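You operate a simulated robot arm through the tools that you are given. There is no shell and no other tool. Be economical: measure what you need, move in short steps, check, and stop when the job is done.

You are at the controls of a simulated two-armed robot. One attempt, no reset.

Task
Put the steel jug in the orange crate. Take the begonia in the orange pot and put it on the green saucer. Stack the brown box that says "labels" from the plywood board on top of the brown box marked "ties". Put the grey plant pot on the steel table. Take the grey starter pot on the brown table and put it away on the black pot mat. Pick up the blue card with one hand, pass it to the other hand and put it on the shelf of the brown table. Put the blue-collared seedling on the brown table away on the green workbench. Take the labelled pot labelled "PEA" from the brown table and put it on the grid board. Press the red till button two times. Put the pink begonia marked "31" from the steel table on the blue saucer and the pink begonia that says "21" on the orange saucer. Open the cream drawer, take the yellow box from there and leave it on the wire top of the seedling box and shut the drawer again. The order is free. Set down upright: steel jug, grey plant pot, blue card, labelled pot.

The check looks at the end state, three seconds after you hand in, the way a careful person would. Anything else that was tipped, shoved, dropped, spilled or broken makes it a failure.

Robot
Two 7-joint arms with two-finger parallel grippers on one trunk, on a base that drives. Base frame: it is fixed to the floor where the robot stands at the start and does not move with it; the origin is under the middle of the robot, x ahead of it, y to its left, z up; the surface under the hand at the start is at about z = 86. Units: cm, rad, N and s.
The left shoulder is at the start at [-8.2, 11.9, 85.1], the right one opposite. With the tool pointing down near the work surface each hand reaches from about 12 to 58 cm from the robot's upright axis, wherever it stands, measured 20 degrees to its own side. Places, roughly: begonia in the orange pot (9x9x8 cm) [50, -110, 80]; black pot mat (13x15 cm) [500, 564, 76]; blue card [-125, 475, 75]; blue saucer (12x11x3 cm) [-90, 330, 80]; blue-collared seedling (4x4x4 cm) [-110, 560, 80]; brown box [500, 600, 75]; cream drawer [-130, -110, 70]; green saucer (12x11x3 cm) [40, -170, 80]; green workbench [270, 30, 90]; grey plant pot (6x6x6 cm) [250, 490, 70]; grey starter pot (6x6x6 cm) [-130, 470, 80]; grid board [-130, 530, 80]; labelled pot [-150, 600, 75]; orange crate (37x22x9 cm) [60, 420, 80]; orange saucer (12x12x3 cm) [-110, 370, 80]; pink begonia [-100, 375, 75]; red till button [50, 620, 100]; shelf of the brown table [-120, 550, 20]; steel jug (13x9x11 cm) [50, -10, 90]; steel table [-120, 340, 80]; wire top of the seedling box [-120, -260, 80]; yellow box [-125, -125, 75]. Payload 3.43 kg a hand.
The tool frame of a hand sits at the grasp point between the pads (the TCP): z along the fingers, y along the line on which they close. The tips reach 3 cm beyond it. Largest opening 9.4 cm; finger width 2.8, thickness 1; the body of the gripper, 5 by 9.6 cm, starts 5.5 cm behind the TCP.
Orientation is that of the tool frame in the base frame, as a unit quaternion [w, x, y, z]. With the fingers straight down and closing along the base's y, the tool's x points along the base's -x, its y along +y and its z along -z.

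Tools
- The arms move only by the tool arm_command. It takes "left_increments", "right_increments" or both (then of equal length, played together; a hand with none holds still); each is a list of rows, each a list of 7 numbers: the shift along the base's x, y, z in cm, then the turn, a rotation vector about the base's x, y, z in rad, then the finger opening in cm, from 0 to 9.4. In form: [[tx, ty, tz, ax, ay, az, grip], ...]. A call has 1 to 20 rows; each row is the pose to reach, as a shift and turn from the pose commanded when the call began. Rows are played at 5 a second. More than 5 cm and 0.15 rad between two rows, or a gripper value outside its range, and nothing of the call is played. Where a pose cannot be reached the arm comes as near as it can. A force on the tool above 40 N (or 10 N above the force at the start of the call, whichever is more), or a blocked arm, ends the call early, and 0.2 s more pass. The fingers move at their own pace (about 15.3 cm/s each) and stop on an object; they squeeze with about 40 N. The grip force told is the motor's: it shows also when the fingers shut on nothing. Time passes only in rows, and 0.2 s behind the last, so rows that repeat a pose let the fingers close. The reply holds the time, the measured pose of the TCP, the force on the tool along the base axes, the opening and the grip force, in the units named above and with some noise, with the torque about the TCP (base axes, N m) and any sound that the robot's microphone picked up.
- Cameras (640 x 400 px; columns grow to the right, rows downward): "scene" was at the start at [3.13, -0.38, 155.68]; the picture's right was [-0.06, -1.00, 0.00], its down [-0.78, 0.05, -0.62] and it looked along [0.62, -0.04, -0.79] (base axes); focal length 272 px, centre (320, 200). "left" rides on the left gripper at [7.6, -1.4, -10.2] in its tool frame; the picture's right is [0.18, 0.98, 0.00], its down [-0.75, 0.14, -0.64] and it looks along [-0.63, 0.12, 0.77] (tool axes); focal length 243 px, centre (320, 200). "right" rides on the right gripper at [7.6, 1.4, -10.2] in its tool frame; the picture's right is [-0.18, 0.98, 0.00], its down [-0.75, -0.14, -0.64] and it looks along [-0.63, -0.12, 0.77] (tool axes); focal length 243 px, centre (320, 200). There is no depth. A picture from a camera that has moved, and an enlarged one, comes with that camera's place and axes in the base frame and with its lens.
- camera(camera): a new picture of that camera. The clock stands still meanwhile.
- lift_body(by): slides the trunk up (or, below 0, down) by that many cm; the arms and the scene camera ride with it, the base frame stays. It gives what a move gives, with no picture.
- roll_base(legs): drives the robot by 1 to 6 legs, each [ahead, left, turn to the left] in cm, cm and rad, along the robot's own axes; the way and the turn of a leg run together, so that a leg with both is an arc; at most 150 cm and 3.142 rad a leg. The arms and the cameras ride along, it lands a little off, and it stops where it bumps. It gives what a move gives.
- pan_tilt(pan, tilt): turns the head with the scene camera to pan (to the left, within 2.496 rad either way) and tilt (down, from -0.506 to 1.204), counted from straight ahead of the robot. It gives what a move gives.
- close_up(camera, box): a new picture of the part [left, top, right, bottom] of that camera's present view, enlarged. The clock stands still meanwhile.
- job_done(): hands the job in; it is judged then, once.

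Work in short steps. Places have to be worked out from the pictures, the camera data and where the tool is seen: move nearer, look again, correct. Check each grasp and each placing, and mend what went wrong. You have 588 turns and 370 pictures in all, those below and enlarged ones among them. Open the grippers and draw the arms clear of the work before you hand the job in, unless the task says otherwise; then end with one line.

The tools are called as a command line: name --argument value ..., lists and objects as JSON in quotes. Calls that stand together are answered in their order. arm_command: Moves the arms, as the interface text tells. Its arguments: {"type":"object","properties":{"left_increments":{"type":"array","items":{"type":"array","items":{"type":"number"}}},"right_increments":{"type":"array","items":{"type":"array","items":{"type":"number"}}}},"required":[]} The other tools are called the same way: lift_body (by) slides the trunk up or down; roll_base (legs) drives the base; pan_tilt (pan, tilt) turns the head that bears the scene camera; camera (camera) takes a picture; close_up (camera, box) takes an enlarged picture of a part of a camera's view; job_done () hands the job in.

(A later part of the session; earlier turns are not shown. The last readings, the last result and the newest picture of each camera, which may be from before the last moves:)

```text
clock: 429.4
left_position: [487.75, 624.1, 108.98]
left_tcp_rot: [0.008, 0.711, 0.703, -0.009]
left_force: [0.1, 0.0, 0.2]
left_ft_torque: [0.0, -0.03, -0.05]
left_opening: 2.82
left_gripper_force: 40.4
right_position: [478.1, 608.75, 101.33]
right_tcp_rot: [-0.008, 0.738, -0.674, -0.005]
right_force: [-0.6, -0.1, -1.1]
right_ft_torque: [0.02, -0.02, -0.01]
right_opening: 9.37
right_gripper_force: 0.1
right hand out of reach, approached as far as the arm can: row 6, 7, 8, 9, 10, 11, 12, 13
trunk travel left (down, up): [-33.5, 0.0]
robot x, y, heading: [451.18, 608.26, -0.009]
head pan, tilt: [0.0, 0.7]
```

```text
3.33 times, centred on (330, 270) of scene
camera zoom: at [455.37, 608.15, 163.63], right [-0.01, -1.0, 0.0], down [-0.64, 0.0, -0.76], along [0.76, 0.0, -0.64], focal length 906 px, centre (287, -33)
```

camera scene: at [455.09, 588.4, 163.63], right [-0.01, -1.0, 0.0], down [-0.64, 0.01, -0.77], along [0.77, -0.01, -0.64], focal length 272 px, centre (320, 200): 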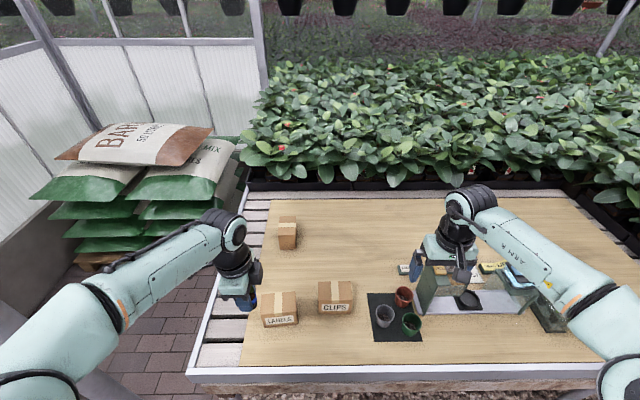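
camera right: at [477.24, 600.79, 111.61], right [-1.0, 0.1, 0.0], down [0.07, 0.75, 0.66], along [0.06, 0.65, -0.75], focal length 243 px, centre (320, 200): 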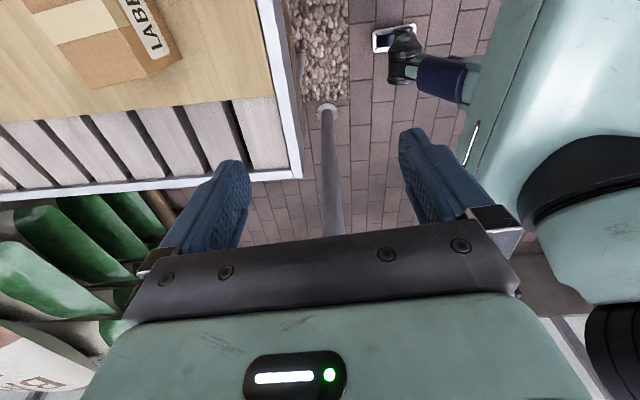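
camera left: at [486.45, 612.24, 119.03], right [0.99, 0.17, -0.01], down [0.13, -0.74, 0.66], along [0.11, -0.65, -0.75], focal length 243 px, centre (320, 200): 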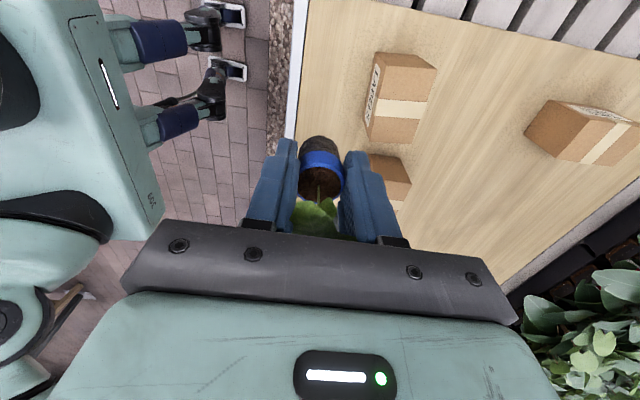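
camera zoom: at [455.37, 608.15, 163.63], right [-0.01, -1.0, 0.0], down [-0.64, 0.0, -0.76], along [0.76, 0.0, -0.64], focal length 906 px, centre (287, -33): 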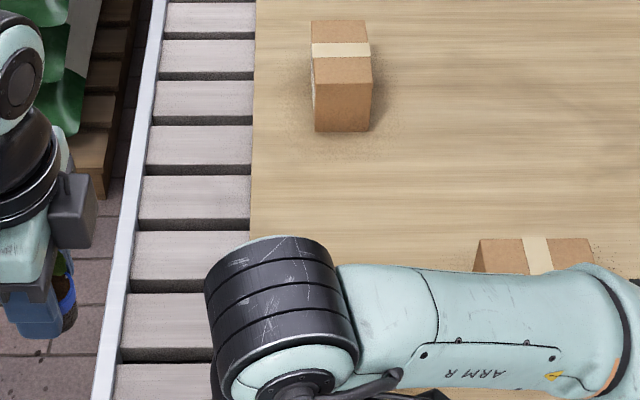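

The right arm stalled short. Try stepping it forward from here at this orientation.

arm_command --right_increments '[[3, -1, 1, 0, 0, 0, 9.4], [7, -2.5, 2, 0, 0, 0, 9.4], [11, -4, 2, 0, 0, 0, 9.4], [15, -5.5, 1, 0, 0, 0, 9.4], [19, -6.5, 0, 0, 0, 0, 9.4], [22, -7.5, 0, 0, 0, 0, 9.4], [22, -7.5, 0, 0, 0, 0, 9.4]]'

camera --camera "scene"

```text
clock: 431.0
left_position: [487.76, 624.16, 109.03]
left_tcp_rot: [0.008, 0.712, 0.702, -0.008]
left_force: [0.1, -0.7, 0.1]
left_ft_torque: [0.02, -0.02, 0.0]
left_opening: 2.83
left_gripper_force: 40.3
right_position: [477.85, 608.52, 101.45]
right_tcp_rot: [-0.009, 0.737, -0.676, -0.005]
right_force: [0.3, 0.8, -0.4]
right_ft_torque: [0.0, 0.01, 0.01]
right_opening: 9.39
right_gripper_force: 0.1
right hand out of reach, approached as far as the arm can: row 1, 2, 3, 4, 5, 6, 7
trunk travel left (down, up): [-33.5, 0.0]
robot x, y, heading: [451.44, 608.34, -0.005]
head pan, tilt: [0.0, 0.7]
```

```text
196 pictures are left
camera scene: at [455.35, 608.16, 163.63], right [-0.01, -1.0, 0.0], down [-0.64, 0.0, -0.76], along [0.76, 0.0, -0.64], focal length 272 px, centre (320, 200)
```

scene: 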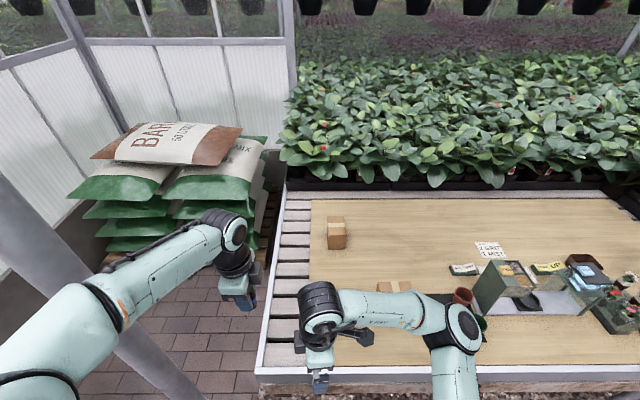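

This wrist branch is at its limit. Rotate back and use the opposite turn.

arm_command --right_increments '[[0.5, -2, 0.5, 0, 0, -0.14, 9.4], [1, -4, 1, 0, 0, -0.28, 9.4], [2, -6, 1.5, 0, 0, -0.42, 9.4], [3, -8, 2, 0, 0, -0.56, 9.4], [4, -10, 3, 0, 0, -0.7, 9.4], [5, -12, 4, 0, 0, -0.84, 9.4], [6, -14, 5, 0, 0, -0.98, 9.4], [7, -16, 6, 0, 0, -1.12, 9.4], [8, -18, 7, 0, 0, -1.26, 9.4], [9, -19, 8, 0, 0, -1.4, 9.4], [10, -20, 8, 0, 0, -1.54, 9.4], [11, -20, 8, 0, 0, -1.672, 9.4]]'

arm_command --right_increments '[[0.5, 1, 0, 0, 0, -0.147, 9.4], [1, 2, 0, 0, 0, -0.294, 9.4], [2, 3, 0, 0, 0, -0.441, 9.4], [3, 4, 0, 0, 0, -0.588, 9.4], [4, 5, 0, 0, 0, -0.735, 9.4], [5, 6, 0, 0, 0, -0.882, 9.4], [6, 7, 0, 0, 0, -1.029, 9.4], [7, 8, 0, 0, 0, -1.176, 9.4], [8, 9, -1, 0, 0, -1.323, 9.4], [9, 10, -2, 0, 0, -1.47, 9.4], [9, 10, -2, 0, 0, -1.47, 9.4]]'

camera --camera "scene"

camera --camera "right"

```text
clock: 433.6
left_position: [487.9, 624.21, 109.01]
left_tcp_rot: [0.007, 0.711, 0.703, -0.009]
left_force: [0.0, -0.1, -0.4]
left_ft_torque: [-0.01, -0.02, 0.0]
left_opening: 2.85
left_gripper_force: 40.1
right_position: [488.72, 588.31, 110.05]
right_tcp_rot: [0.009, 0.007, 1.0, -0.002]
right_force: [-0.5, 0.2, 0.5]
right_ft_torque: [0.0, 0.0, -0.02]
right_opening: 9.4
right_gripper_force: 0.0
trunk travel left (down, up): [-33.5, 0.0]
robot x, y, heading: [451.38, 607.95, -0.007]
head pan, tilt: [0.0, 0.7]
```

```text
clock: 436.0
left_position: [487.76, 624.1, 108.98]
left_tcp_rot: [0.008, 0.711, 0.703, -0.008]
left_force: [-0.4, 0.2, -0.2]
left_ft_torque: [0.02, 0.01, -0.05]
left_opening: 2.87
left_gripper_force: 40.4
right_position: [497.82, 598.21, 108.27]
right_tcp_rot: [0.006, 0.676, 0.737, -0.007]
right_force: [-1.1, 0.4, 0.1]
right_ft_torque: [-0.02, 0.0, -0.01]
right_opening: 9.4
right_gripper_force: 0.0
trunk travel left (down, up): [-33.5, 0.0]
robot x, y, heading: [451.36, 608.31, -0.002]
head pan, tilt: [0.0, 0.7]
```

```text
195 pictures are left
camera scene: at [455.32, 608.14, 163.63], right [-0.01, -1.0, 0.0], down [-0.64, 0.0, -0.77], along [0.77, 0.0, -0.64], focal length 272 px, centre (320, 200)
```

scene: 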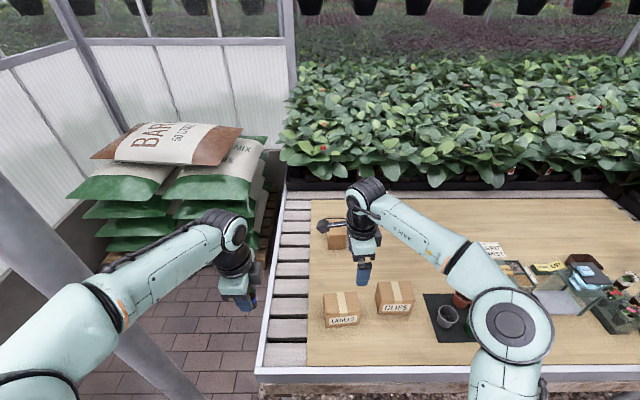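

```text
194 pictures are left
camera right: at [498.62, 606.15, 118.35], right [1.0, -0.1, 0.0], down [-0.07, -0.75, 0.66], along [-0.06, -0.65, -0.75], focal length 243 px, centre (320, 200)
```

right: 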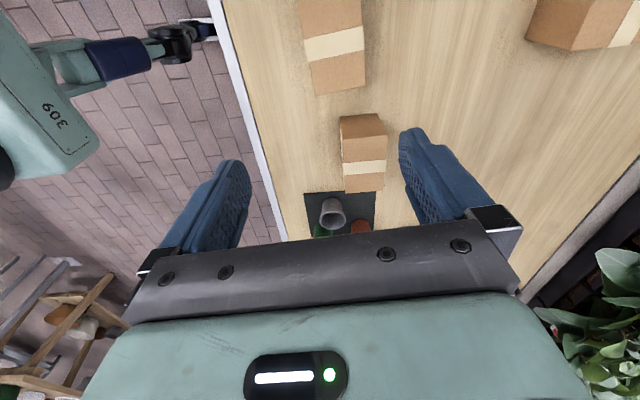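

This branch works. Move above LABELS and check alignment.

arm_command --right_increments '[[1, 1, -3, 0, 0, 0, 9.4], [2.3, 2.9, -6, 0, 0, 0.01, 9.4], [2.3, 2.9, -9, 0, 0, 0.015, 9.4], [2.3, 2.9, -12, 0, 0, 0.015, 9.4], [2.3, 2.9, -14, 0, 0, 0.015, 9.4], [2.3, 2.9, -14, 0, 0, 0.015, 9.4]]'

camera --camera "right"

close_up --camera "scene" --box '[250, 230, 410, 350]'

```text
clock: 437.4
left_position: [487.88, 624.18, 109.04]
left_tcp_rot: [0.009, 0.711, 0.703, -0.008]
left_force: [0.8, 0.1, 0.1]
left_ft_torque: [-0.01, 0.0, 0.0]
left_opening: 2.85
left_gripper_force: 39.6
right_position: [499.78, 601.19, 94.3]
right_tcp_rot: [0.006, 0.669, 0.743, -0.008]
right_force: [-1.0, -0.2, 0.9]
right_ft_torque: [-0.02, 0.0, 0.01]
right_opening: 9.41
right_gripper_force: 0.1
trunk travel left (down, up): [-33.5, 0.0]
robot x, y, heading: [451.35, 608.23, -0.004]
head pan, tilt: [0.0, 0.7]
```

```text
193 pictures are left
camera right: at [500.57, 609.09, 104.42], right [1.0, -0.08, 0.0], down [-0.06, -0.75, 0.66], along [-0.05, -0.66, -0.75], focal length 243 px, centre (320, 200)
```

right: 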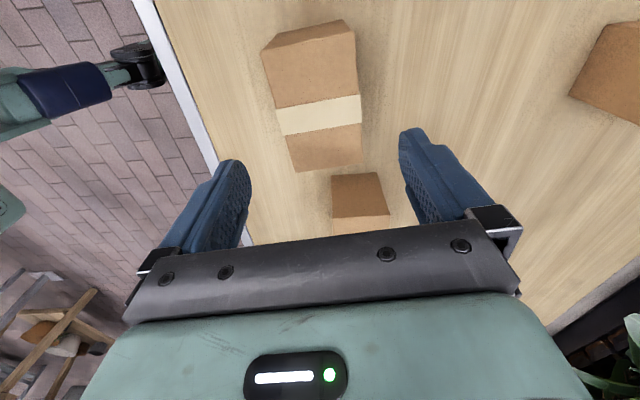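

```text
3.33 times, centred on (330, 290) of scene
camera zoom: at [455.34, 608.16, 163.63], right [-0.01, -1.0, 0.0], down [-0.64, 0.0, -0.76], along [0.76, 0.0, -0.64], focal length 906 px, centre (287, -100)
```

zoom: 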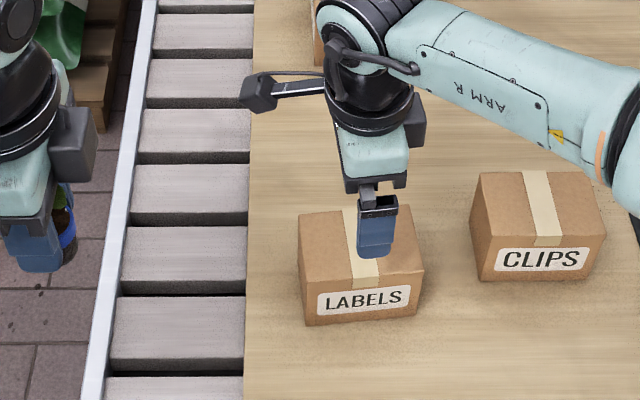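

Aligned within ~2°. Descend, straddling the box along x, and close.

arm_command --right_increments '[[0.1, 0.3, -4, 0, 0, 0, 9.4], [0.1, 0.3, -7, 0, 0, 0, 9.4], [0.1, 0.3, -10, 0, 0, 0, 9.4], [0.1, 0.3, -12, 0, 0, 0, 9.4], [0.1, 0.3, -13.5, 0, 0, 0, 9.4], [0.1, 0.3, -13.5, 0, 0, 0, 9.4]]'

camera --camera "right"

```text
clock: 438.8
left_position: [487.77, 624.19, 109.06]
left_tcp_rot: [0.008, 0.711, 0.703, -0.008]
left_force: [0.1, 0.1, 0.4]
left_ft_torque: [0.0, -0.01, 0.01]
left_opening: 2.85
left_gripper_force: 40.3
right_position: [500.21, 601.59, 80.89]
right_tcp_rot: [0.006, 0.669, 0.743, -0.007]
right_force: [-0.2, 0.6, 0.6]
right_ft_torque: [0.02, 0.04, -0.01]
right_opening: 9.41
right_gripper_force: 0.1
trunk travel left (down, up): [-33.5, 0.0]
robot x, y, heading: [451.31, 607.97, -0.007]
head pan, tilt: [0.0, 0.7]
```

```text
191 pictures are left
camera right: at [500.72, 609.49, 90.93], right [1.0, -0.08, 0.0], down [-0.06, -0.75, 0.66], along [-0.05, -0.65, -0.75], focal length 243 px, centre (320, 200)
```

right: 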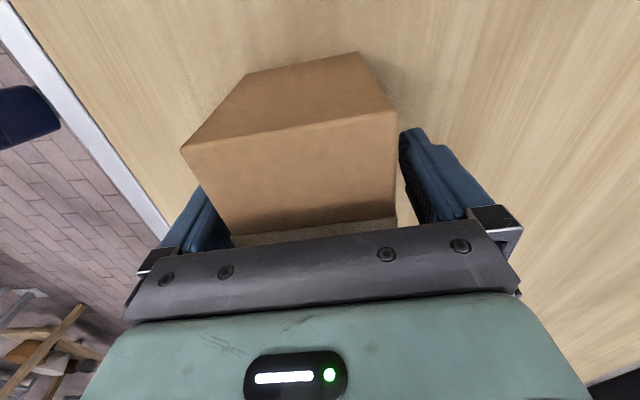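

arm_command --right_increments '[[0, 0, 0, 0, 0, 0, 5], [0, 0, 0, 0, 0, 0, 5], [0, 0, 0, 0, 0, 0, 5], [0, 0, 2, 0, 0, 0, 5], [0, 0, 5, 0, 0, 0, 5], [0, 0, 9, 0, 0, 0, 5], [0, 0, 13, 0, 0, 0, 5], [0, 0, 17, 0, 0, 0, 5], [0, 0, 21, 0, 0, 0, 5], [0, 0, 25, 0, 0, 0, 5], [0, 0, 25, 0, 0, 0, 5]]'

camera --camera "scene"

camera --camera "right"

```text
clock: 441.2
left_position: [487.91, 624.05, 108.99]
left_tcp_rot: [0.008, 0.711, 0.703, -0.009]
left_force: [-0.5, 1.5, -0.4]
left_ft_torque: [0.01, 0.01, 0.02]
left_opening: 2.87
left_gripper_force: 39.8
right_position: [500.17, 601.65, 105.9]
right_tcp_rot: [0.006, 0.669, 0.743, -0.009]
right_force: [0.6, 1.6, -1.5]
right_ft_torque: [0.0, -0.01, 0.0]
right_opening: 7.41
right_gripper_force: 39.7
trunk travel left (down, up): [-33.5, 0.0]
robot x, y, heading: [451.1, 607.87, -0.005]
head pan, tilt: [0.0, 0.7]
```

```text
190 pictures are left
camera scene: at [455.38, 608.14, 163.63], right [-0.01, -1.0, 0.0], down [-0.64, 0.0, -0.76], along [0.76, 0.0, -0.64], focal length 272 px, centre (320, 200)
```

scene: 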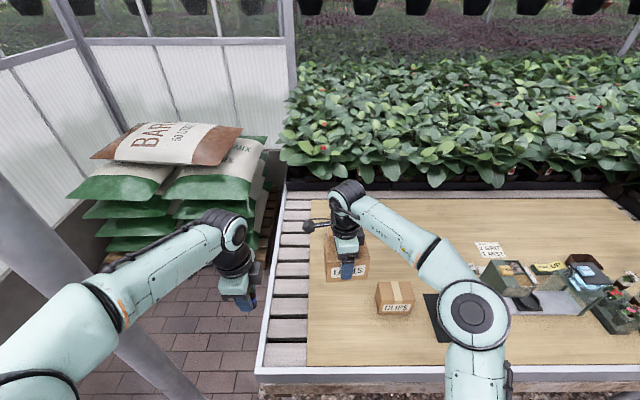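

```text
189 pictures are left
camera right: at [500.85, 609.53, 116.01], right [1.0, -0.08, 0.0], down [-0.06, -0.75, 0.66], along [-0.05, -0.65, -0.75], focal length 243 px, centre (320, 200)
```

right: 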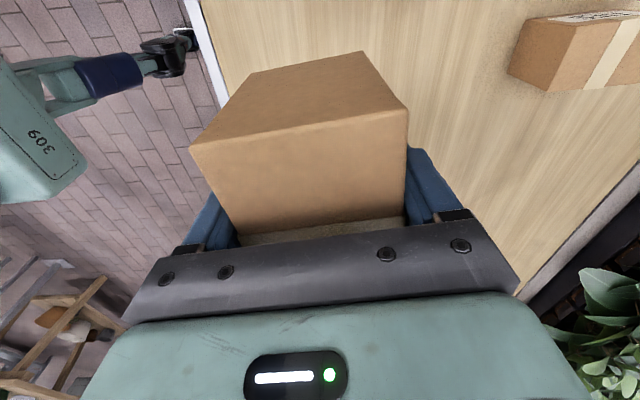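

Held. The third box shows a label on its +y side; zoom in to read it.

close_up --camera "right" --box '[500, 0, 640, 100]'

```text
4.00 times, centred on (570, 50) of right
camera zoom: at [500.85, 609.53, 116.01], right [1.0, -0.08, 0.0], down [-0.06, -0.75, 0.66], along [-0.05, -0.65, -0.75], focal length 970 px, centre (-680, 800)
```

zoom: 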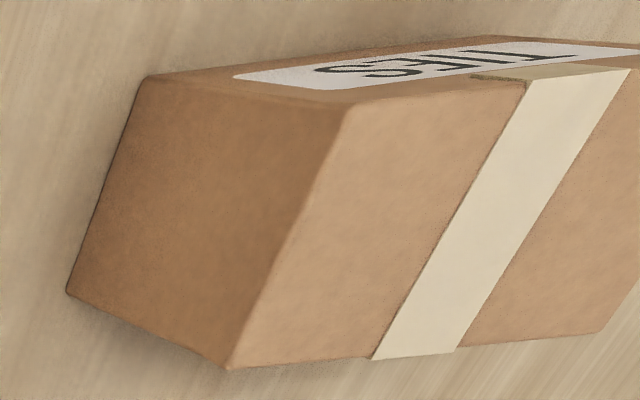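

It reads TIES. It's reachable only from the bench's end, so drive around the pole to approach from +y, facing -y.

roll_base --legs '[[-55, 0, 0], [0, 97, 0], [122, 0, 0]]'

camera --camera "scene"

```text
clock: 458.8
left_position: [561.86, 718.66, 109.03]
left_tcp_rot: [0.007, 0.717, 0.697, -0.009]
left_force: [-0.1, 0.3, -0.1]
left_ft_torque: [0.02, 0.02, 0.02]
left_opening: 2.87
left_gripper_force: 40.1
right_position: [573.82, 696.07, 105.77]
right_tcp_rot: [0.005, 0.675, 0.738, -0.009]
right_force: [-0.1, -0.4, -2.1]
right_ft_torque: [-0.03, -0.02, 0.0]
right_opening: 7.4
right_gripper_force: 39.9
trunk travel left (down, up): [-33.5, 0.0]
robot x, y, heading: [525.37, 703.15, -0.024]
head pan, tilt: [0.0, 0.7]
```

```text
187 pictures are left
camera scene: at [529.12, 703.36, 163.63], right [-0.02, -1.0, 0.0], down [-0.64, 0.01, -0.76], along [0.76, -0.02, -0.64], focal length 272 px, centre (320, 200)
```

scene: 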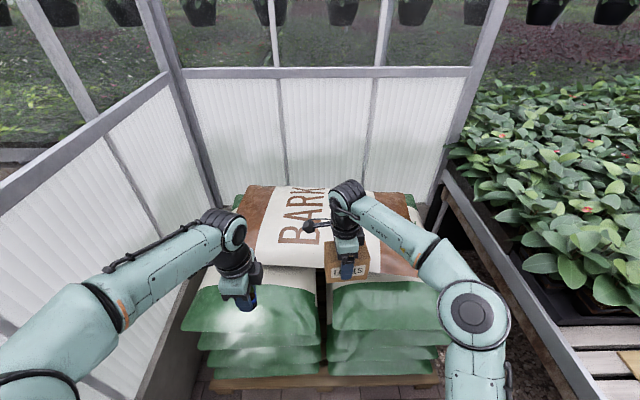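

roll_base --legs '[[0, 0, -1.547]]'

camera --camera "scene"

```text
clock: 463.0
left_position: [541.05, 666.83, 109.02]
left_tcp_rot: [-0.002, 1.0, -0.007, -0.011]
left_force: [0.5, -0.8, -0.6]
left_ft_torque: [0.0, -0.01, -0.03]
left_opening: 2.83
left_gripper_force: 39.9
right_position: [518.47, 654.57, 105.79]
right_tcp_rot: [-0.002, 0.999, 0.052, -0.01]
right_force: [0.9, 0.2, -1.6]
right_ft_torque: [0.01, -0.01, 0.03]
right_opening: 7.38
right_gripper_force: 40.1
trunk travel left (down, up): [-33.5, 0.0]
robot x, y, heading: [525.19, 703.4, -1.581]
head pan, tilt: [0.0, 0.7]
```

```text
186 pictures are left
camera scene: at [525.07, 699.42, 163.63], right [-1.0, 0.01, 0.0], down [0.0, 0.64, -0.76], along [-0.01, -0.76, -0.64], focal length 272 px, centre (320, 200)
```

scene: 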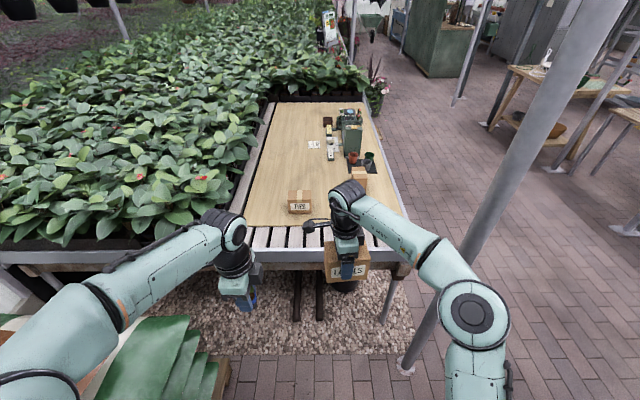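

LABELS faces me and TIES is ahead. Shift left 20 cm to clear the pole, then forward.

roll_base --legs '[[0, 20, 0.01], [47, 0, 0]]'

camera --camera "scene"

camera --camera "right"

```text
clock: 465.2
left_position: [559.33, 666.99, 108.94]
left_tcp_rot: [0.001, 1.0, 0.0, -0.011]
left_force: [0.1, -0.1, 0.1]
left_ft_torque: [-0.02, 0.0, -0.02]
left_opening: 2.82
left_gripper_force: 40.2
right_position: [536.98, 654.5, 105.75]
right_tcp_rot: [-0.002, 0.998, 0.057, -0.01]
right_force: [1.0, -0.9, -1.6]
right_ft_torque: [0.01, 0.01, 0.01]
right_opening: 7.4
right_gripper_force: 39.8
trunk travel left (down, up): [-33.5, 0.0]
robot x, y, heading: [542.84, 703.14, -1.564]
head pan, tilt: [0.0, 0.7]
stopped in leg 1: the robot was blocked; the commanded pose is now the measured one
```

```text
185 pictures are left
camera scene: at [542.9, 699.39, 163.63], right [-1.0, 0.0, 0.0], down [0.0, 0.64, -0.76], along [0.0, -0.76, -0.64], focal length 272 px, centre (320, 200)
```

scene: 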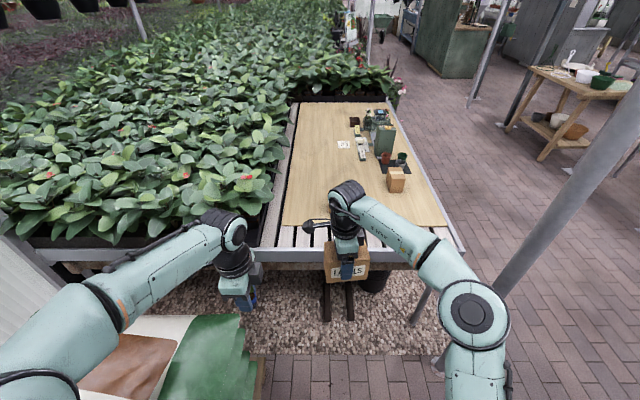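

```text
184 pictures are left
camera right: at [544.86, 653.85, 115.94], right [-0.07, -1.0, 0.0], down [-0.75, 0.05, 0.66], along [-0.66, 0.05, -0.75], focal length 243 px, centre (320, 200)
```

right: 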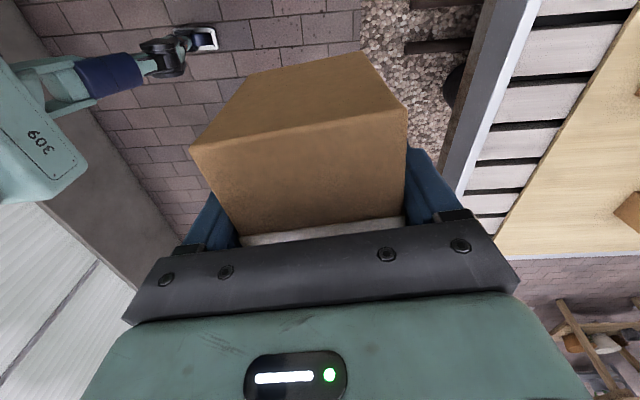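

The base touched the pallet at x≈543; step off 1.5 cm and go forward.

roll_base --legs '[[0, -1.5, 0], [46, 0, 0]]'

camera --camera "scene"

camera --camera "right"

```text
clock: 468.4
left_position: [557.96, 621.36, 109.02]
left_tcp_rot: [-0.001, 1.0, 0.0, -0.012]
left_force: [-0.9, -0.8, 0.0]
left_ft_torque: [-0.01, 0.02, -0.04]
left_opening: 2.86
left_gripper_force: 40.1
right_position: [535.59, 608.87, 105.81]
right_tcp_rot: [-0.002, 0.998, 0.058, -0.009]
right_force: [0.3, -0.5, -1.4]
right_ft_torque: [0.0, -0.01, 0.0]
right_opening: 7.39
right_gripper_force: 39.9
trunk travel left (down, up): [-33.5, 0.0]
robot x, y, heading: [541.53, 657.42, -1.566]
head pan, tilt: [0.0, 0.7]
```

```text
183 pictures are left
camera scene: at [541.5, 653.81, 163.62], right [-1.0, 0.0, 0.0], down [0.0, 0.64, -0.77], along [0.0, -0.77, -0.64], focal length 272 px, centre (320, 200)
```

scene: 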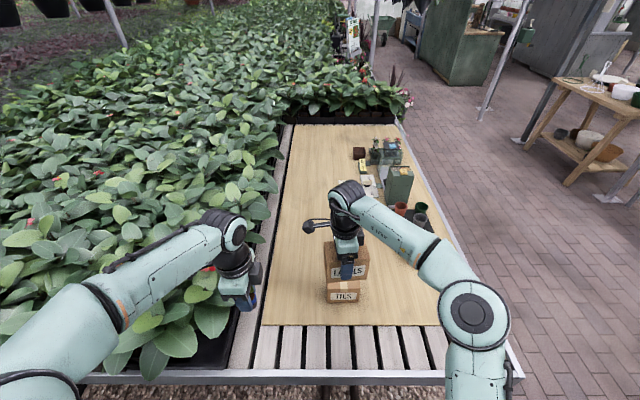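

```text
182 pictures are left
camera right: at [543.45, 608.28, 115.94], right [-0.07, -1.0, 0.0], down [-0.75, 0.05, 0.66], along [-0.66, 0.05, -0.75], focal length 243 px, centre (320, 200)
```

right: 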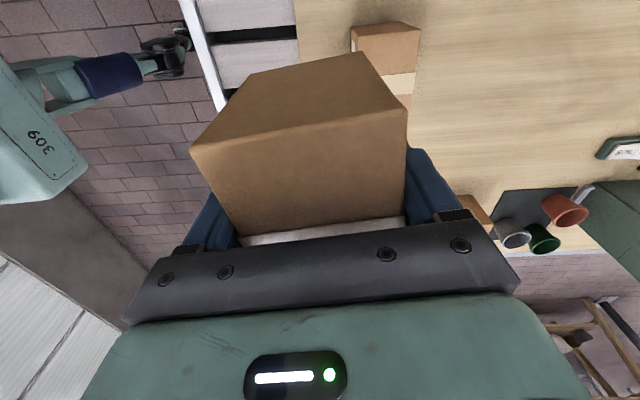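

close_up --camera "scene" --box '[280, 220, 420, 320]'

```text
4.00 times, centred on (350, 270) of scene
camera zoom: at [541.5, 653.81, 163.62], right [-1.0, 0.0, 0.0], down [0.0, 0.64, -0.77], along [0.0, -0.77, -0.64], focal length 1087 px, centre (200, -80)
```

zoom: 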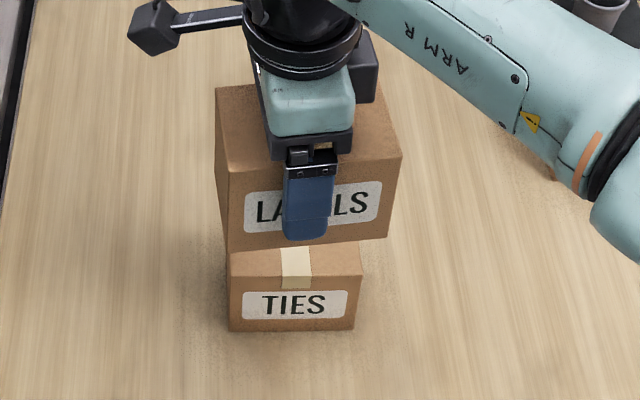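

TIES top is at z≈83, LABELS must move about (-0.65, -7.5) cm and turn -0.07 rad. Align above and lower partway.

arm_command --right_increments '[[-0.2, -2.5, 0, 0, 0, -0.035, 5], [-0.4, -5, 0, 0, 0, -0.07, 5], [-0.65, -7.5, -2, 0, 0, -0.07, 5], [-0.65, -7.5, -6, 0, 0, -0.07, 5], [-0.65, -7.5, -10, 0, 0, -0.07, 5], [-0.65, -7.5, -13.5, 0, 0, -0.07, 5], [-0.65, -7.5, -13.5, 0, 0, -0.07, 5]]'

close_up --camera "scene" --box '[280, 220, 420, 320]'

camera --camera "right"

```text
clock: 470.0
left_position: [557.87, 621.4, 109.02]
left_tcp_rot: [0.0, 1.0, -0.001, -0.011]
left_force: [-0.3, -0.3, 0.1]
left_ft_torque: [-0.01, -0.01, 0.01]
left_opening: 2.85
left_gripper_force: 39.8
right_position: [534.8, 601.03, 92.19]
right_tcp_rot: [-0.001, 1.0, 0.023, -0.009]
right_force: [-0.2, -0.4, -0.4]
right_ft_torque: [0.0, -0.01, -0.02]
right_opening: 7.38
right_gripper_force: 40.4
trunk travel left (down, up): [-33.5, 0.0]
robot x, y, heading: [541.43, 657.79, -1.569]
head pan, tilt: [0.0, 0.7]
```

```text
4.00 times, centred on (350, 270) of scene
camera zoom: at [541.51, 653.8, 163.63], right [-1.0, 0.0, 0.0], down [0.0, 0.64, -0.76], along [0.0, -0.76, -0.64], focal length 1087 px, centre (200, -80)
```

zoom: 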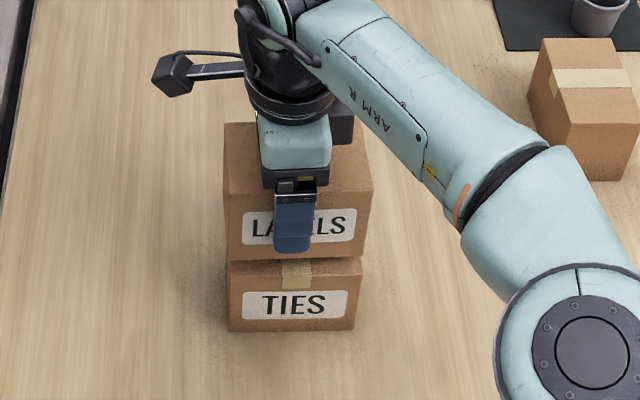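

```text
179 pictures are left
camera right: at [542.71, 599.91, 102.33], right [-0.14, -0.99, 0.0], down [-0.75, 0.11, 0.66], along [-0.65, 0.09, -0.75], focal length 243 px, centre (320, 200)
```

right: 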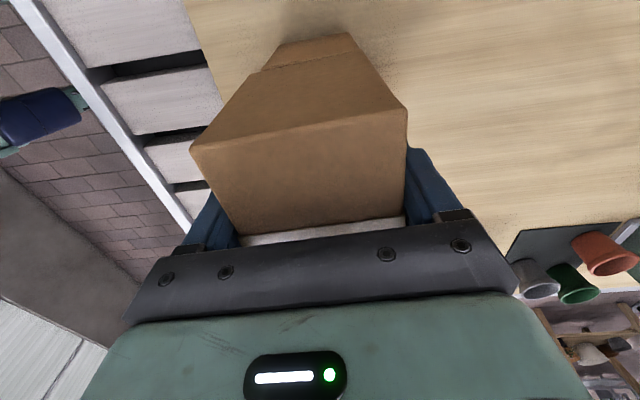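

Edges align well. Lower to contact.

arm_command --right_increments '[[0, 0.2, -1, 0, 0, 0, 5], [0, 0.2, -2, 0, 0, 0, 5], [0, 0.2, -2.6, 0, 0, 0, 5], [0, 0.2, -3, 0, 0, 0, 5], [0, 0.2, -3.4, 0, 0, 0, 5]]'

```text
clock: 471.2
left_position: [557.93, 621.59, 108.94]
left_tcp_rot: [0.0, 1.0, -0.001, -0.012]
left_force: [0.8, 0.0, 0.1]
left_ft_torque: [0.0, 0.0, 0.0]
left_opening: 2.82
left_gripper_force: 40.2
right_position: [534.89, 601.55, 89.43]
right_tcp_rot: [0.001, 1.0, 0.022, -0.009]
right_force: [-1.2, -0.3, 33.0]
right_ft_torque: [0.22, -0.05, 0.01]
right_opening: 7.42
right_gripper_force: 40.2
trunk travel left (down, up): [-33.5, 0.0]
robot x, y, heading: [541.3, 657.91, -1.566]
head pan, tilt: [0.0, 0.7]
```

Contact. Relax, open and rise.

arm_command --right_increments '[[0, 0, 0.5, 0, 0, 0, 7.4], [0, 0, 0.5, 0, 0, 0, 8.4], [0, 0, 0.5, 0, 0, 0, 9.4], [0, 0, 0.5, 0, 0, 0, 9.4], [0, 0, 3, 0, 0, 0, 9.4], [0, 0, 7, 0, 0, 0, 9.4], [0, 0, 11, 0, 0, 0, 9.4], [0, 0, 15, 0, 0, 0, 9.4], [0, 3, 18, 0, 0, 0, 9.4], [0, 6, 20, 0, 0, 0, 9.4]]'

camera --camera "scene"

```text
clock: 473.4
left_position: [557.88, 621.61, 108.84]
left_tcp_rot: [0.0, 1.0, -0.001, -0.011]
left_force: [-0.7, 0.2, 0.7]
left_ft_torque: [-0.01, 0.02, 0.04]
left_opening: 2.85
left_gripper_force: 39.6
right_position: [535.02, 607.54, 108.62]
right_tcp_rot: [-0.002, 1.0, 0.023, -0.01]
right_force: [0.7, 0.2, 0.4]
right_ft_torque: [-0.03, -0.02, 0.01]
right_opening: 9.41
right_gripper_force: 0.3
trunk travel left (down, up): [-33.5, 0.0]
robot x, y, heading: [541.47, 657.72, -1.57]
head pan, tilt: [0.0, 0.7]
```

```text
178 pictures are left
camera scene: at [541.51, 653.88, 163.63], right [-1.0, 0.0, 0.0], down [0.0, 0.64, -0.77], along [0.0, -0.77, -0.64], focal length 272 px, centre (320, 200)
```

scene: 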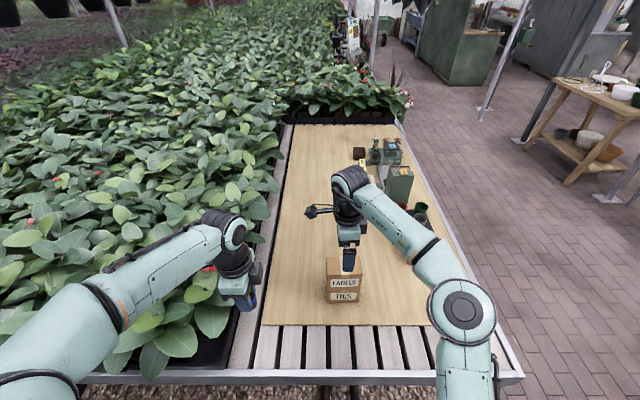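

LABELS is stacked on TIES. Now take the seedling to the green workbench: back out, pass the pole, and turn down the aisle.

roll_base --legs '[[57, 0, 0]]'

```text
clock: 474.6
left_position: [557.86, 616.45, 108.96]
left_tcp_rot: [-0.001, 1.0, -0.002, -0.012]
left_force: [0.8, -0.8, -0.6]
left_ft_torque: [0.01, 0.01, 0.02]
left_opening: 2.85
left_gripper_force: 39.9
right_position: [534.9, 602.46, 108.39]
right_tcp_rot: [-0.004, 1.0, 0.022, -0.01]
right_force: [-0.3, -0.6, -0.6]
right_ft_torque: [0.02, -0.02, 0.06]
right_opening: 9.4
right_gripper_force: 0.1
trunk travel left (down, up): [-33.5, 0.0]
robot x, y, heading: [541.35, 653.33, -1.569]
head pan, tilt: [0.0, 0.7]
stopped in leg 1: the robot was blocked; the commanded pose is now the measured one
```

I sent the wrong sign; it stopped after 4 cm against the bench, with the hands high above. Back up correctly and check the stack.

roll_base --legs '[[-60, 0, 0]]'

camera --camera "scene"

```text
clock: 478.0
left_position: [557.68, 677.36, 108.99]
left_tcp_rot: [-0.002, 1.0, 0.003, -0.012]
left_force: [-0.4, -1.2, 0.4]
left_ft_torque: [0.02, 0.0, 0.0]
left_opening: 2.86
left_gripper_force: 40.1
right_position: [534.85, 663.35, 108.73]
right_tcp_rot: [-0.002, 1.0, 0.027, -0.011]
right_force: [0.6, -0.3, -0.4]
right_ft_torque: [0.02, -0.02, 0.02]
right_opening: 9.41
right_gripper_force: 0.0
trunk travel left (down, up): [-33.5, 0.0]
robot x, y, heading: [541.0, 713.81, -1.564]
head pan, tilt: [0.0, 0.7]
```

```text
177 pictures are left
camera scene: at [541.14, 709.77, 163.64], right [-1.0, -0.01, 0.0], down [-0.01, 0.64, -0.76], along [0.01, -0.76, -0.64], focal length 272 px, centre (320, 200)
```

scene: 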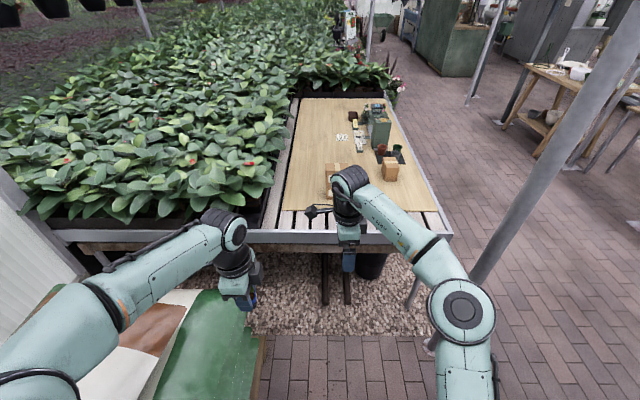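

roll_base --legs '[[0, -130, 0]]'

pan_tilt --pan 0 --tilt 0.35

camera --camera "scene"

```text
clock: 489.6
left_position: [427.85, 676.92, 108.81]
left_tcp_rot: [-0.002, 1.0, -0.008, -0.012]
left_force: [0.6, -0.5, -0.9]
left_ft_torque: [0.01, 0.01, 0.01]
left_opening: 2.83
left_gripper_force: 39.9
right_position: [404.81, 663.44, 108.49]
right_tcp_rot: [-0.003, 1.0, 0.015, -0.011]
right_force: [0.4, 0.4, -0.8]
right_ft_torque: [0.04, 0.0, -0.06]
right_opening: 9.38
right_gripper_force: 0.0
trunk travel left (down, up): [-33.5, 0.0]
robot x, y, heading: [412.28, 713.47, -1.581]
head pan, tilt: [0.0, 0.7]
```

```text
clock: 490.4
left_position: [427.97, 677.11, 109.04]
left_tcp_rot: [-0.001, 1.0, -0.009, -0.012]
left_force: [0.0, 0.1, -0.2]
left_ft_torque: [0.02, -0.02, 0.01]
left_opening: 2.86
left_gripper_force: 40.4
right_position: [404.8, 663.37, 108.52]
right_tcp_rot: [-0.003, 1.0, 0.015, -0.01]
right_force: [0.1, 0.5, 0.4]
right_ft_torque: [0.01, -0.05, 0.05]
right_opening: 9.41
right_gripper_force: 0.1
trunk travel left (down, up): [-33.5, 0.0]
robot x, y, heading: [412.43, 713.55, -1.582]
head pan, tilt: [0.0, 0.351]
```

```text
176 pictures are left
camera scene: at [412.04, 708.88, 166.77], right [-1.0, 0.01, 0.0], down [0.0, 0.34, -0.94], along [-0.01, -0.94, -0.34], focal length 272 px, centre (320, 200)
```

scene: 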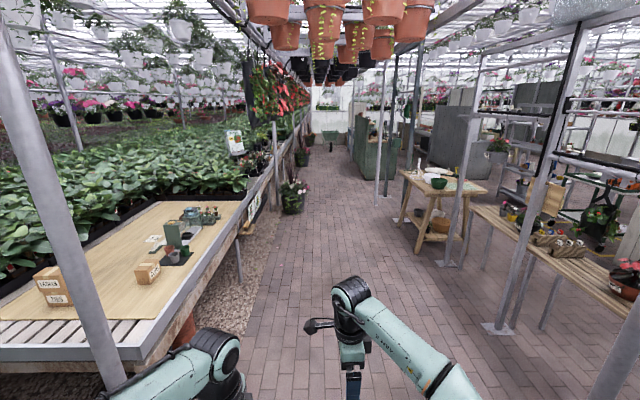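

The aisle is clear and the stack reads LABELS over TIES. Drive down the aisle.

roll_base --legs '[[150, 0, 0.011], [150, 0, 0], [120, 0, 0]]'

camera --camera "scene"

pan_tilt --pan -1.2 --tilt 0.4

camera --camera "scene"

```text
clock: 508.5
left_position: [431.76, 298.08, 108.84]
left_tcp_rot: [-0.003, 1.0, 0.001, -0.01]
left_force: [-1.0, 0.6, -0.7]
left_ft_torque: [0.03, 0.01, -0.01]
left_opening: 2.83
left_gripper_force: 40.4
right_position: [408.89, 284.1, 108.28]
right_tcp_rot: [-0.005, 1.0, 0.025, -0.01]
right_force: [0.6, 0.0, 0.1]
right_ft_torque: [0.03, -0.04, 0.02]
right_opening: 9.39
right_gripper_force: 0.1
trunk travel left (down, up): [-33.5, 0.0]
robot x, y, heading: [415.28, 334.82, -1.565]
head pan, tilt: [0.0, 0.351]
stopped in leg 3: the robot was blocked; the commanded pose is now the measured one
```

```text
175 pictures are left
camera scene: at [415.27, 329.56, 166.8], right [-1.0, -0.01, 0.0], down [0.0, 0.35, -0.94], along [0.01, -0.94, -0.35], focal length 272 px, centre (320, 200)
```

scene: 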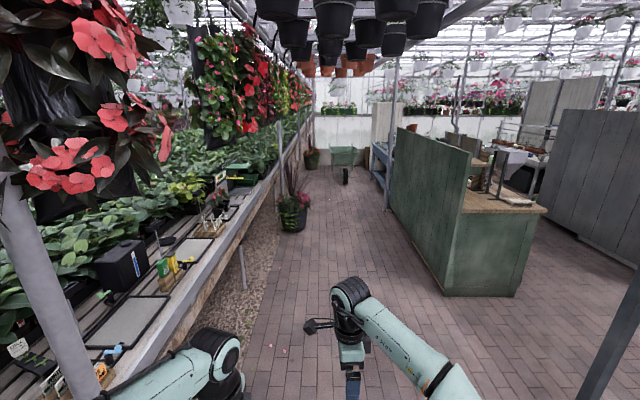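

```text
clock: 509.9
left_position: [431.79, 298.54, 108.8]
left_tcp_rot: [-0.002, 1.0, 0.002, -0.011]
left_force: [-0.4, 0.7, -0.1]
left_ft_torque: [0.02, 0.0, 0.03]
left_opening: 2.84
left_gripper_force: 40.0
right_position: [408.85, 284.48, 108.42]
right_tcp_rot: [-0.004, 1.0, 0.023, -0.011]
right_force: [1.3, 0.3, 1.4]
right_ft_torque: [0.0, 0.01, 0.02]
right_opening: 9.39
right_gripper_force: 0.0
trunk travel left (down, up): [-33.5, 0.0]
robot x, y, heading: [415.25, 334.24, -1.57]
head pan, tilt: [-1.201, 0.4]
```

```text
174 pictures are left
camera scene: at [406.68, 336.0, 166.32], right [-0.37, 0.93, 0.0], down [0.36, 0.14, -0.92], along [-0.86, -0.34, -0.39], focal length 272 px, centre (320, 200)
```

scene: 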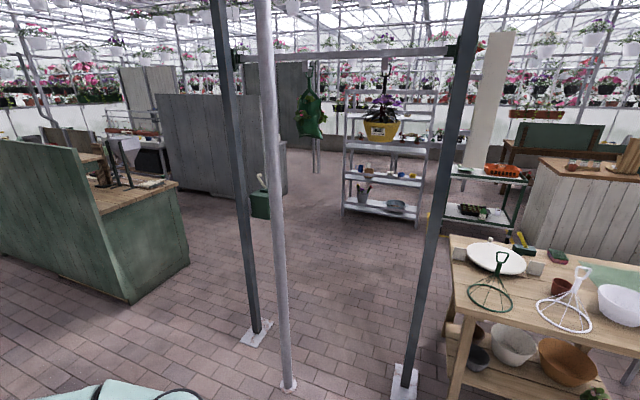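

The left elbow side met a hanging-basket pole. Step right away from it, then continue toward the end of the green workbench.

roll_base --legs '[[5, -25, 0]]'

pan_tilt --pan 1.2 --tilt 0.4

camera --camera "scene"

```text
clock: 512.7
left_position: [406.74, 293.51, 108.81]
left_tcp_rot: [-0.001, 1.0, 0.0, -0.011]
left_force: [0.2, -0.4, -0.6]
left_ft_torque: [0.0, 0.03, 0.01]
left_opening: 2.83
left_gripper_force: 39.9
right_position: [383.84, 279.55, 108.4]
right_tcp_rot: [-0.004, 1.0, 0.024, -0.01]
right_force: [-0.5, 1.2, 0.4]
right_ft_torque: [-0.01, 0.02, -0.02]
right_opening: 9.38
right_gripper_force: 0.0
trunk travel left (down, up): [-33.5, 0.0]
robot x, y, heading: [390.18, 329.86, -1.568]
head pan, tilt: [-1.201, 0.4]
```

```text
clock: 514.9
left_position: [406.81, 293.45, 108.87]
left_tcp_rot: [-0.001, 1.0, -0.001, -0.011]
left_force: [0.6, 0.2, 0.1]
left_ft_torque: [-0.02, 0.03, -0.01]
left_opening: 2.84
left_gripper_force: 40.7
right_position: [383.76, 279.41, 108.34]
right_tcp_rot: [-0.004, 1.0, 0.023, -0.01]
right_force: [-0.1, -0.9, 0.4]
right_ft_torque: [0.02, 0.01, 0.03]
right_opening: 9.42
right_gripper_force: 0.0
trunk travel left (down, up): [-33.5, 0.0]
robot x, y, heading: [389.99, 329.87, -1.567]
head pan, tilt: [1.201, 0.4]
```

```text
173 pictures are left
camera scene: at [398.85, 331.08, 166.32], right [-0.36, -0.93, 0.0], down [-0.36, 0.14, -0.92], along [0.86, -0.33, -0.39], focal length 272 px, centre (320, 200)
```

scene: 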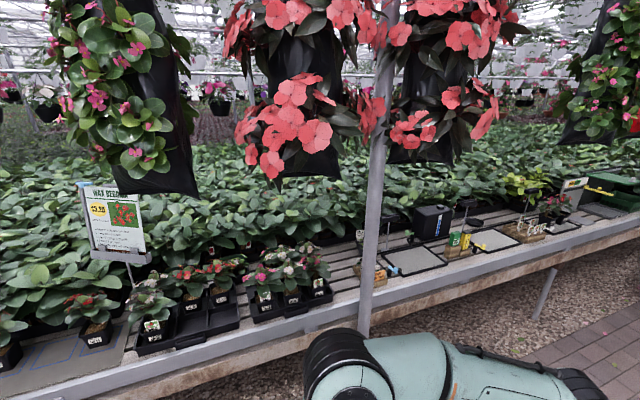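

Nothing disturbed. Continue: forward 125, then right 120 toward the workbench's end.

roll_base --legs '[[122, 0, 0], [0, -118, 0]]'

pan_tilt --pan 0 --tilt 0.55

camera --camera "scene"

```text
clock: 528.0
left_position: [317.77, 173.96, 108.83]
left_tcp_rot: [0.0, 1.0, -0.013, -0.011]
left_force: [0.1, -0.1, -0.7]
left_ft_torque: [0.03, 0.03, -0.03]
left_opening: 2.83
left_gripper_force: 40.0
right_position: [294.37, 160.66, 108.43]
right_tcp_rot: [-0.004, 1.0, 0.01, -0.011]
right_force: [-0.6, -0.5, 0.0]
right_ft_torque: [-0.02, -0.03, -0.01]
right_opening: 9.42
right_gripper_force: 0.0
trunk travel left (down, up): [-33.5, 0.0]
robot x, y, heading: [302.21, 210.49, -1.588]
head pan, tilt: [1.201, 0.4]
stopped in leg 2: the robot was blocked; the commanded pose is now the measured one
```

```text
clock: 529.4
left_position: [317.81, 173.96, 108.77]
left_tcp_rot: [-0.001, 1.0, -0.012, -0.012]
left_force: [0.6, -0.6, -0.4]
left_ft_torque: [-0.01, -0.01, -0.04]
left_opening: 2.84
left_gripper_force: 39.8
right_position: [294.47, 160.63, 108.36]
right_tcp_rot: [-0.004, 1.0, 0.011, -0.01]
right_force: [0.3, -0.3, 0.3]
right_ft_torque: [0.03, 0.0, 0.03]
right_opening: 9.37
right_gripper_force: 0.1
trunk travel left (down, up): [-33.5, 0.0]
robot x, y, heading: [301.99, 211.0, -1.59]
head pan, tilt: [0.0, 0.55]
```

```text
172 pictures are left
camera scene: at [302.09, 206.41, 164.95], right [-1.0, 0.02, 0.0], down [0.01, 0.52, -0.85], along [-0.02, -0.85, -0.52], focal length 272 px, centre (320, 200)
```

scene: 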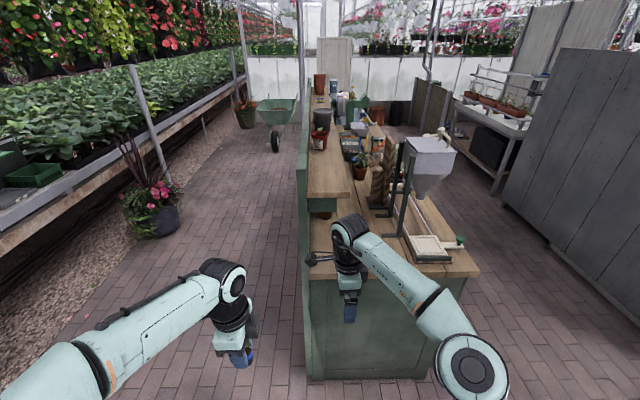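

The workbench end is ahead; a pole behind blocked me. Go forward 15, right 33.

roll_base --legs '[[15, 2, 0.018], [0, -35, 0]]'

camera --camera "scene"

```text
clock: 534.1
left_position: [285.12, 159.11, 108.8]
left_tcp_rot: [0.0, 1.0, -0.002, -0.013]
left_force: [-0.8, 0.2, 0.2]
left_ft_torque: [0.0, 0.0, 0.03]
left_opening: 2.85
left_gripper_force: 40.0
right_position: [262.2, 145.22, 108.38]
right_tcp_rot: [-0.004, 1.0, 0.021, -0.011]
right_force: [0.3, -0.2, -0.3]
right_ft_torque: [0.0, 0.01, 0.01]
right_opening: 9.4
right_gripper_force: 0.2
trunk travel left (down, up): [-33.5, 0.0]
robot x, y, heading: [268.77, 195.66, -1.565]
head pan, tilt: [0.0, 0.55]
```

```text
171 pictures are left
camera scene: at [268.86, 191.08, 164.95], right [-1.0, 0.0, 0.0], down [0.0, 0.52, -0.85], along [0.0, -0.85, -0.52], focal length 272 px, centre (320, 200)
```

scene: 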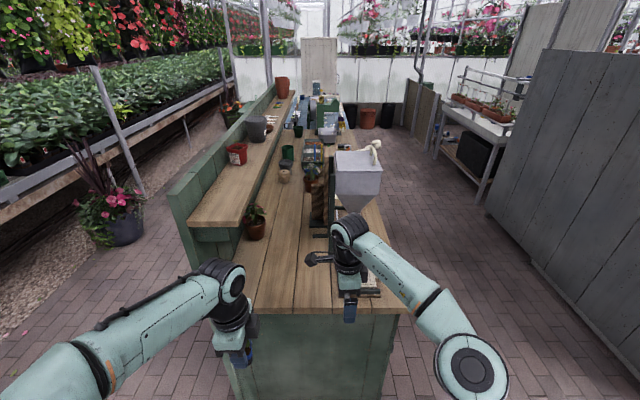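

Free worktop is at about [281, 123, 90] left of the dispenser. Retract the right hand first so it stays clear of the dispenser.

arm_command --right_increments '[[-1, 4, 1, 0, 0, 0, 9.4], [-2, 8, 2, 0, 0, 0, 9.4], [-4, 12, 3, 0, 0, 0, 9.4], [-6, 16, 4, 0, 0, 0, 9.4], [-8, 18, 4, 0, 0, 0, 9.4]]'

roll_base --legs '[[26, 0, 0]]'

camera --camera "scene"

camera --camera "left"

```text
clock: 535.3
left_position: [285.24, 159.11, 108.86]
left_tcp_rot: [-0.001, 1.0, -0.003, -0.012]
left_force: [-0.6, 0.0, -1.2]
left_ft_torque: [0.02, -0.02, 0.0]
left_opening: 2.85
left_gripper_force: 40.1
right_position: [254.06, 163.46, 112.45]
right_tcp_rot: [-0.004, 1.0, 0.021, -0.01]
right_force: [0.9, -0.4, -0.4]
right_ft_torque: [-0.03, 0.01, 0.01]
right_opening: 9.39
right_gripper_force: 0.0
trunk travel left (down, up): [-33.5, 0.0]
robot x, y, heading: [269.25, 195.42, -1.571]
head pan, tilt: [0.0, 0.55]
```

```text
clock: 537.2
left_position: [285.26, 132.94, 108.88]
left_tcp_rot: [-0.001, 1.0, -0.002, -0.011]
left_force: [0.2, 0.1, 0.2]
left_ft_torque: [0.02, -0.02, 0.02]
left_opening: 2.84
left_gripper_force: 40.6
right_position: [254.22, 137.32, 112.47]
right_tcp_rot: [-0.004, 1.0, 0.022, -0.011]
right_force: [-0.3, -0.4, -0.2]
right_ft_torque: [0.03, 0.02, -0.03]
right_opening: 9.4
right_gripper_force: 0.1
trunk travel left (down, up): [-33.5, 0.0]
robot x, y, heading: [268.65, 169.19, -1.567]
head pan, tilt: [0.0, 0.55]
```

```text
170 pictures are left
camera scene: at [268.92, 165.01, 164.93], right [-1.0, 0.0, 0.0], down [0.0, 0.52, -0.85], along [0.0, -0.85, -0.52], focal length 272 px, centre (320, 200)
```

scene: 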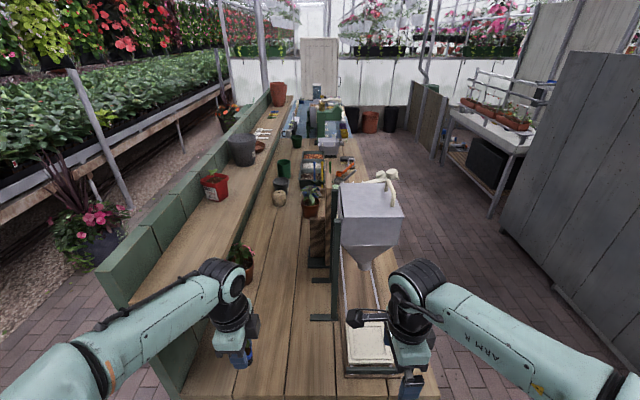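

```text
169 pictures are left
camera left: at [293.19, 134.53, 118.91], right [0.18, -0.98, -0.01], down [-0.74, -0.14, 0.66], along [-0.65, -0.11, -0.75], focal length 243 px, centre (320, 200)
```

left: 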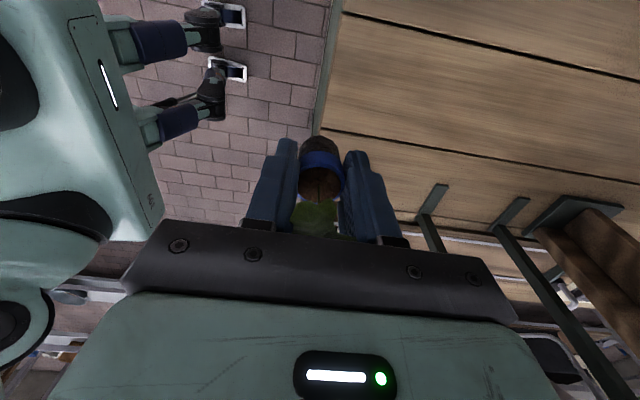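

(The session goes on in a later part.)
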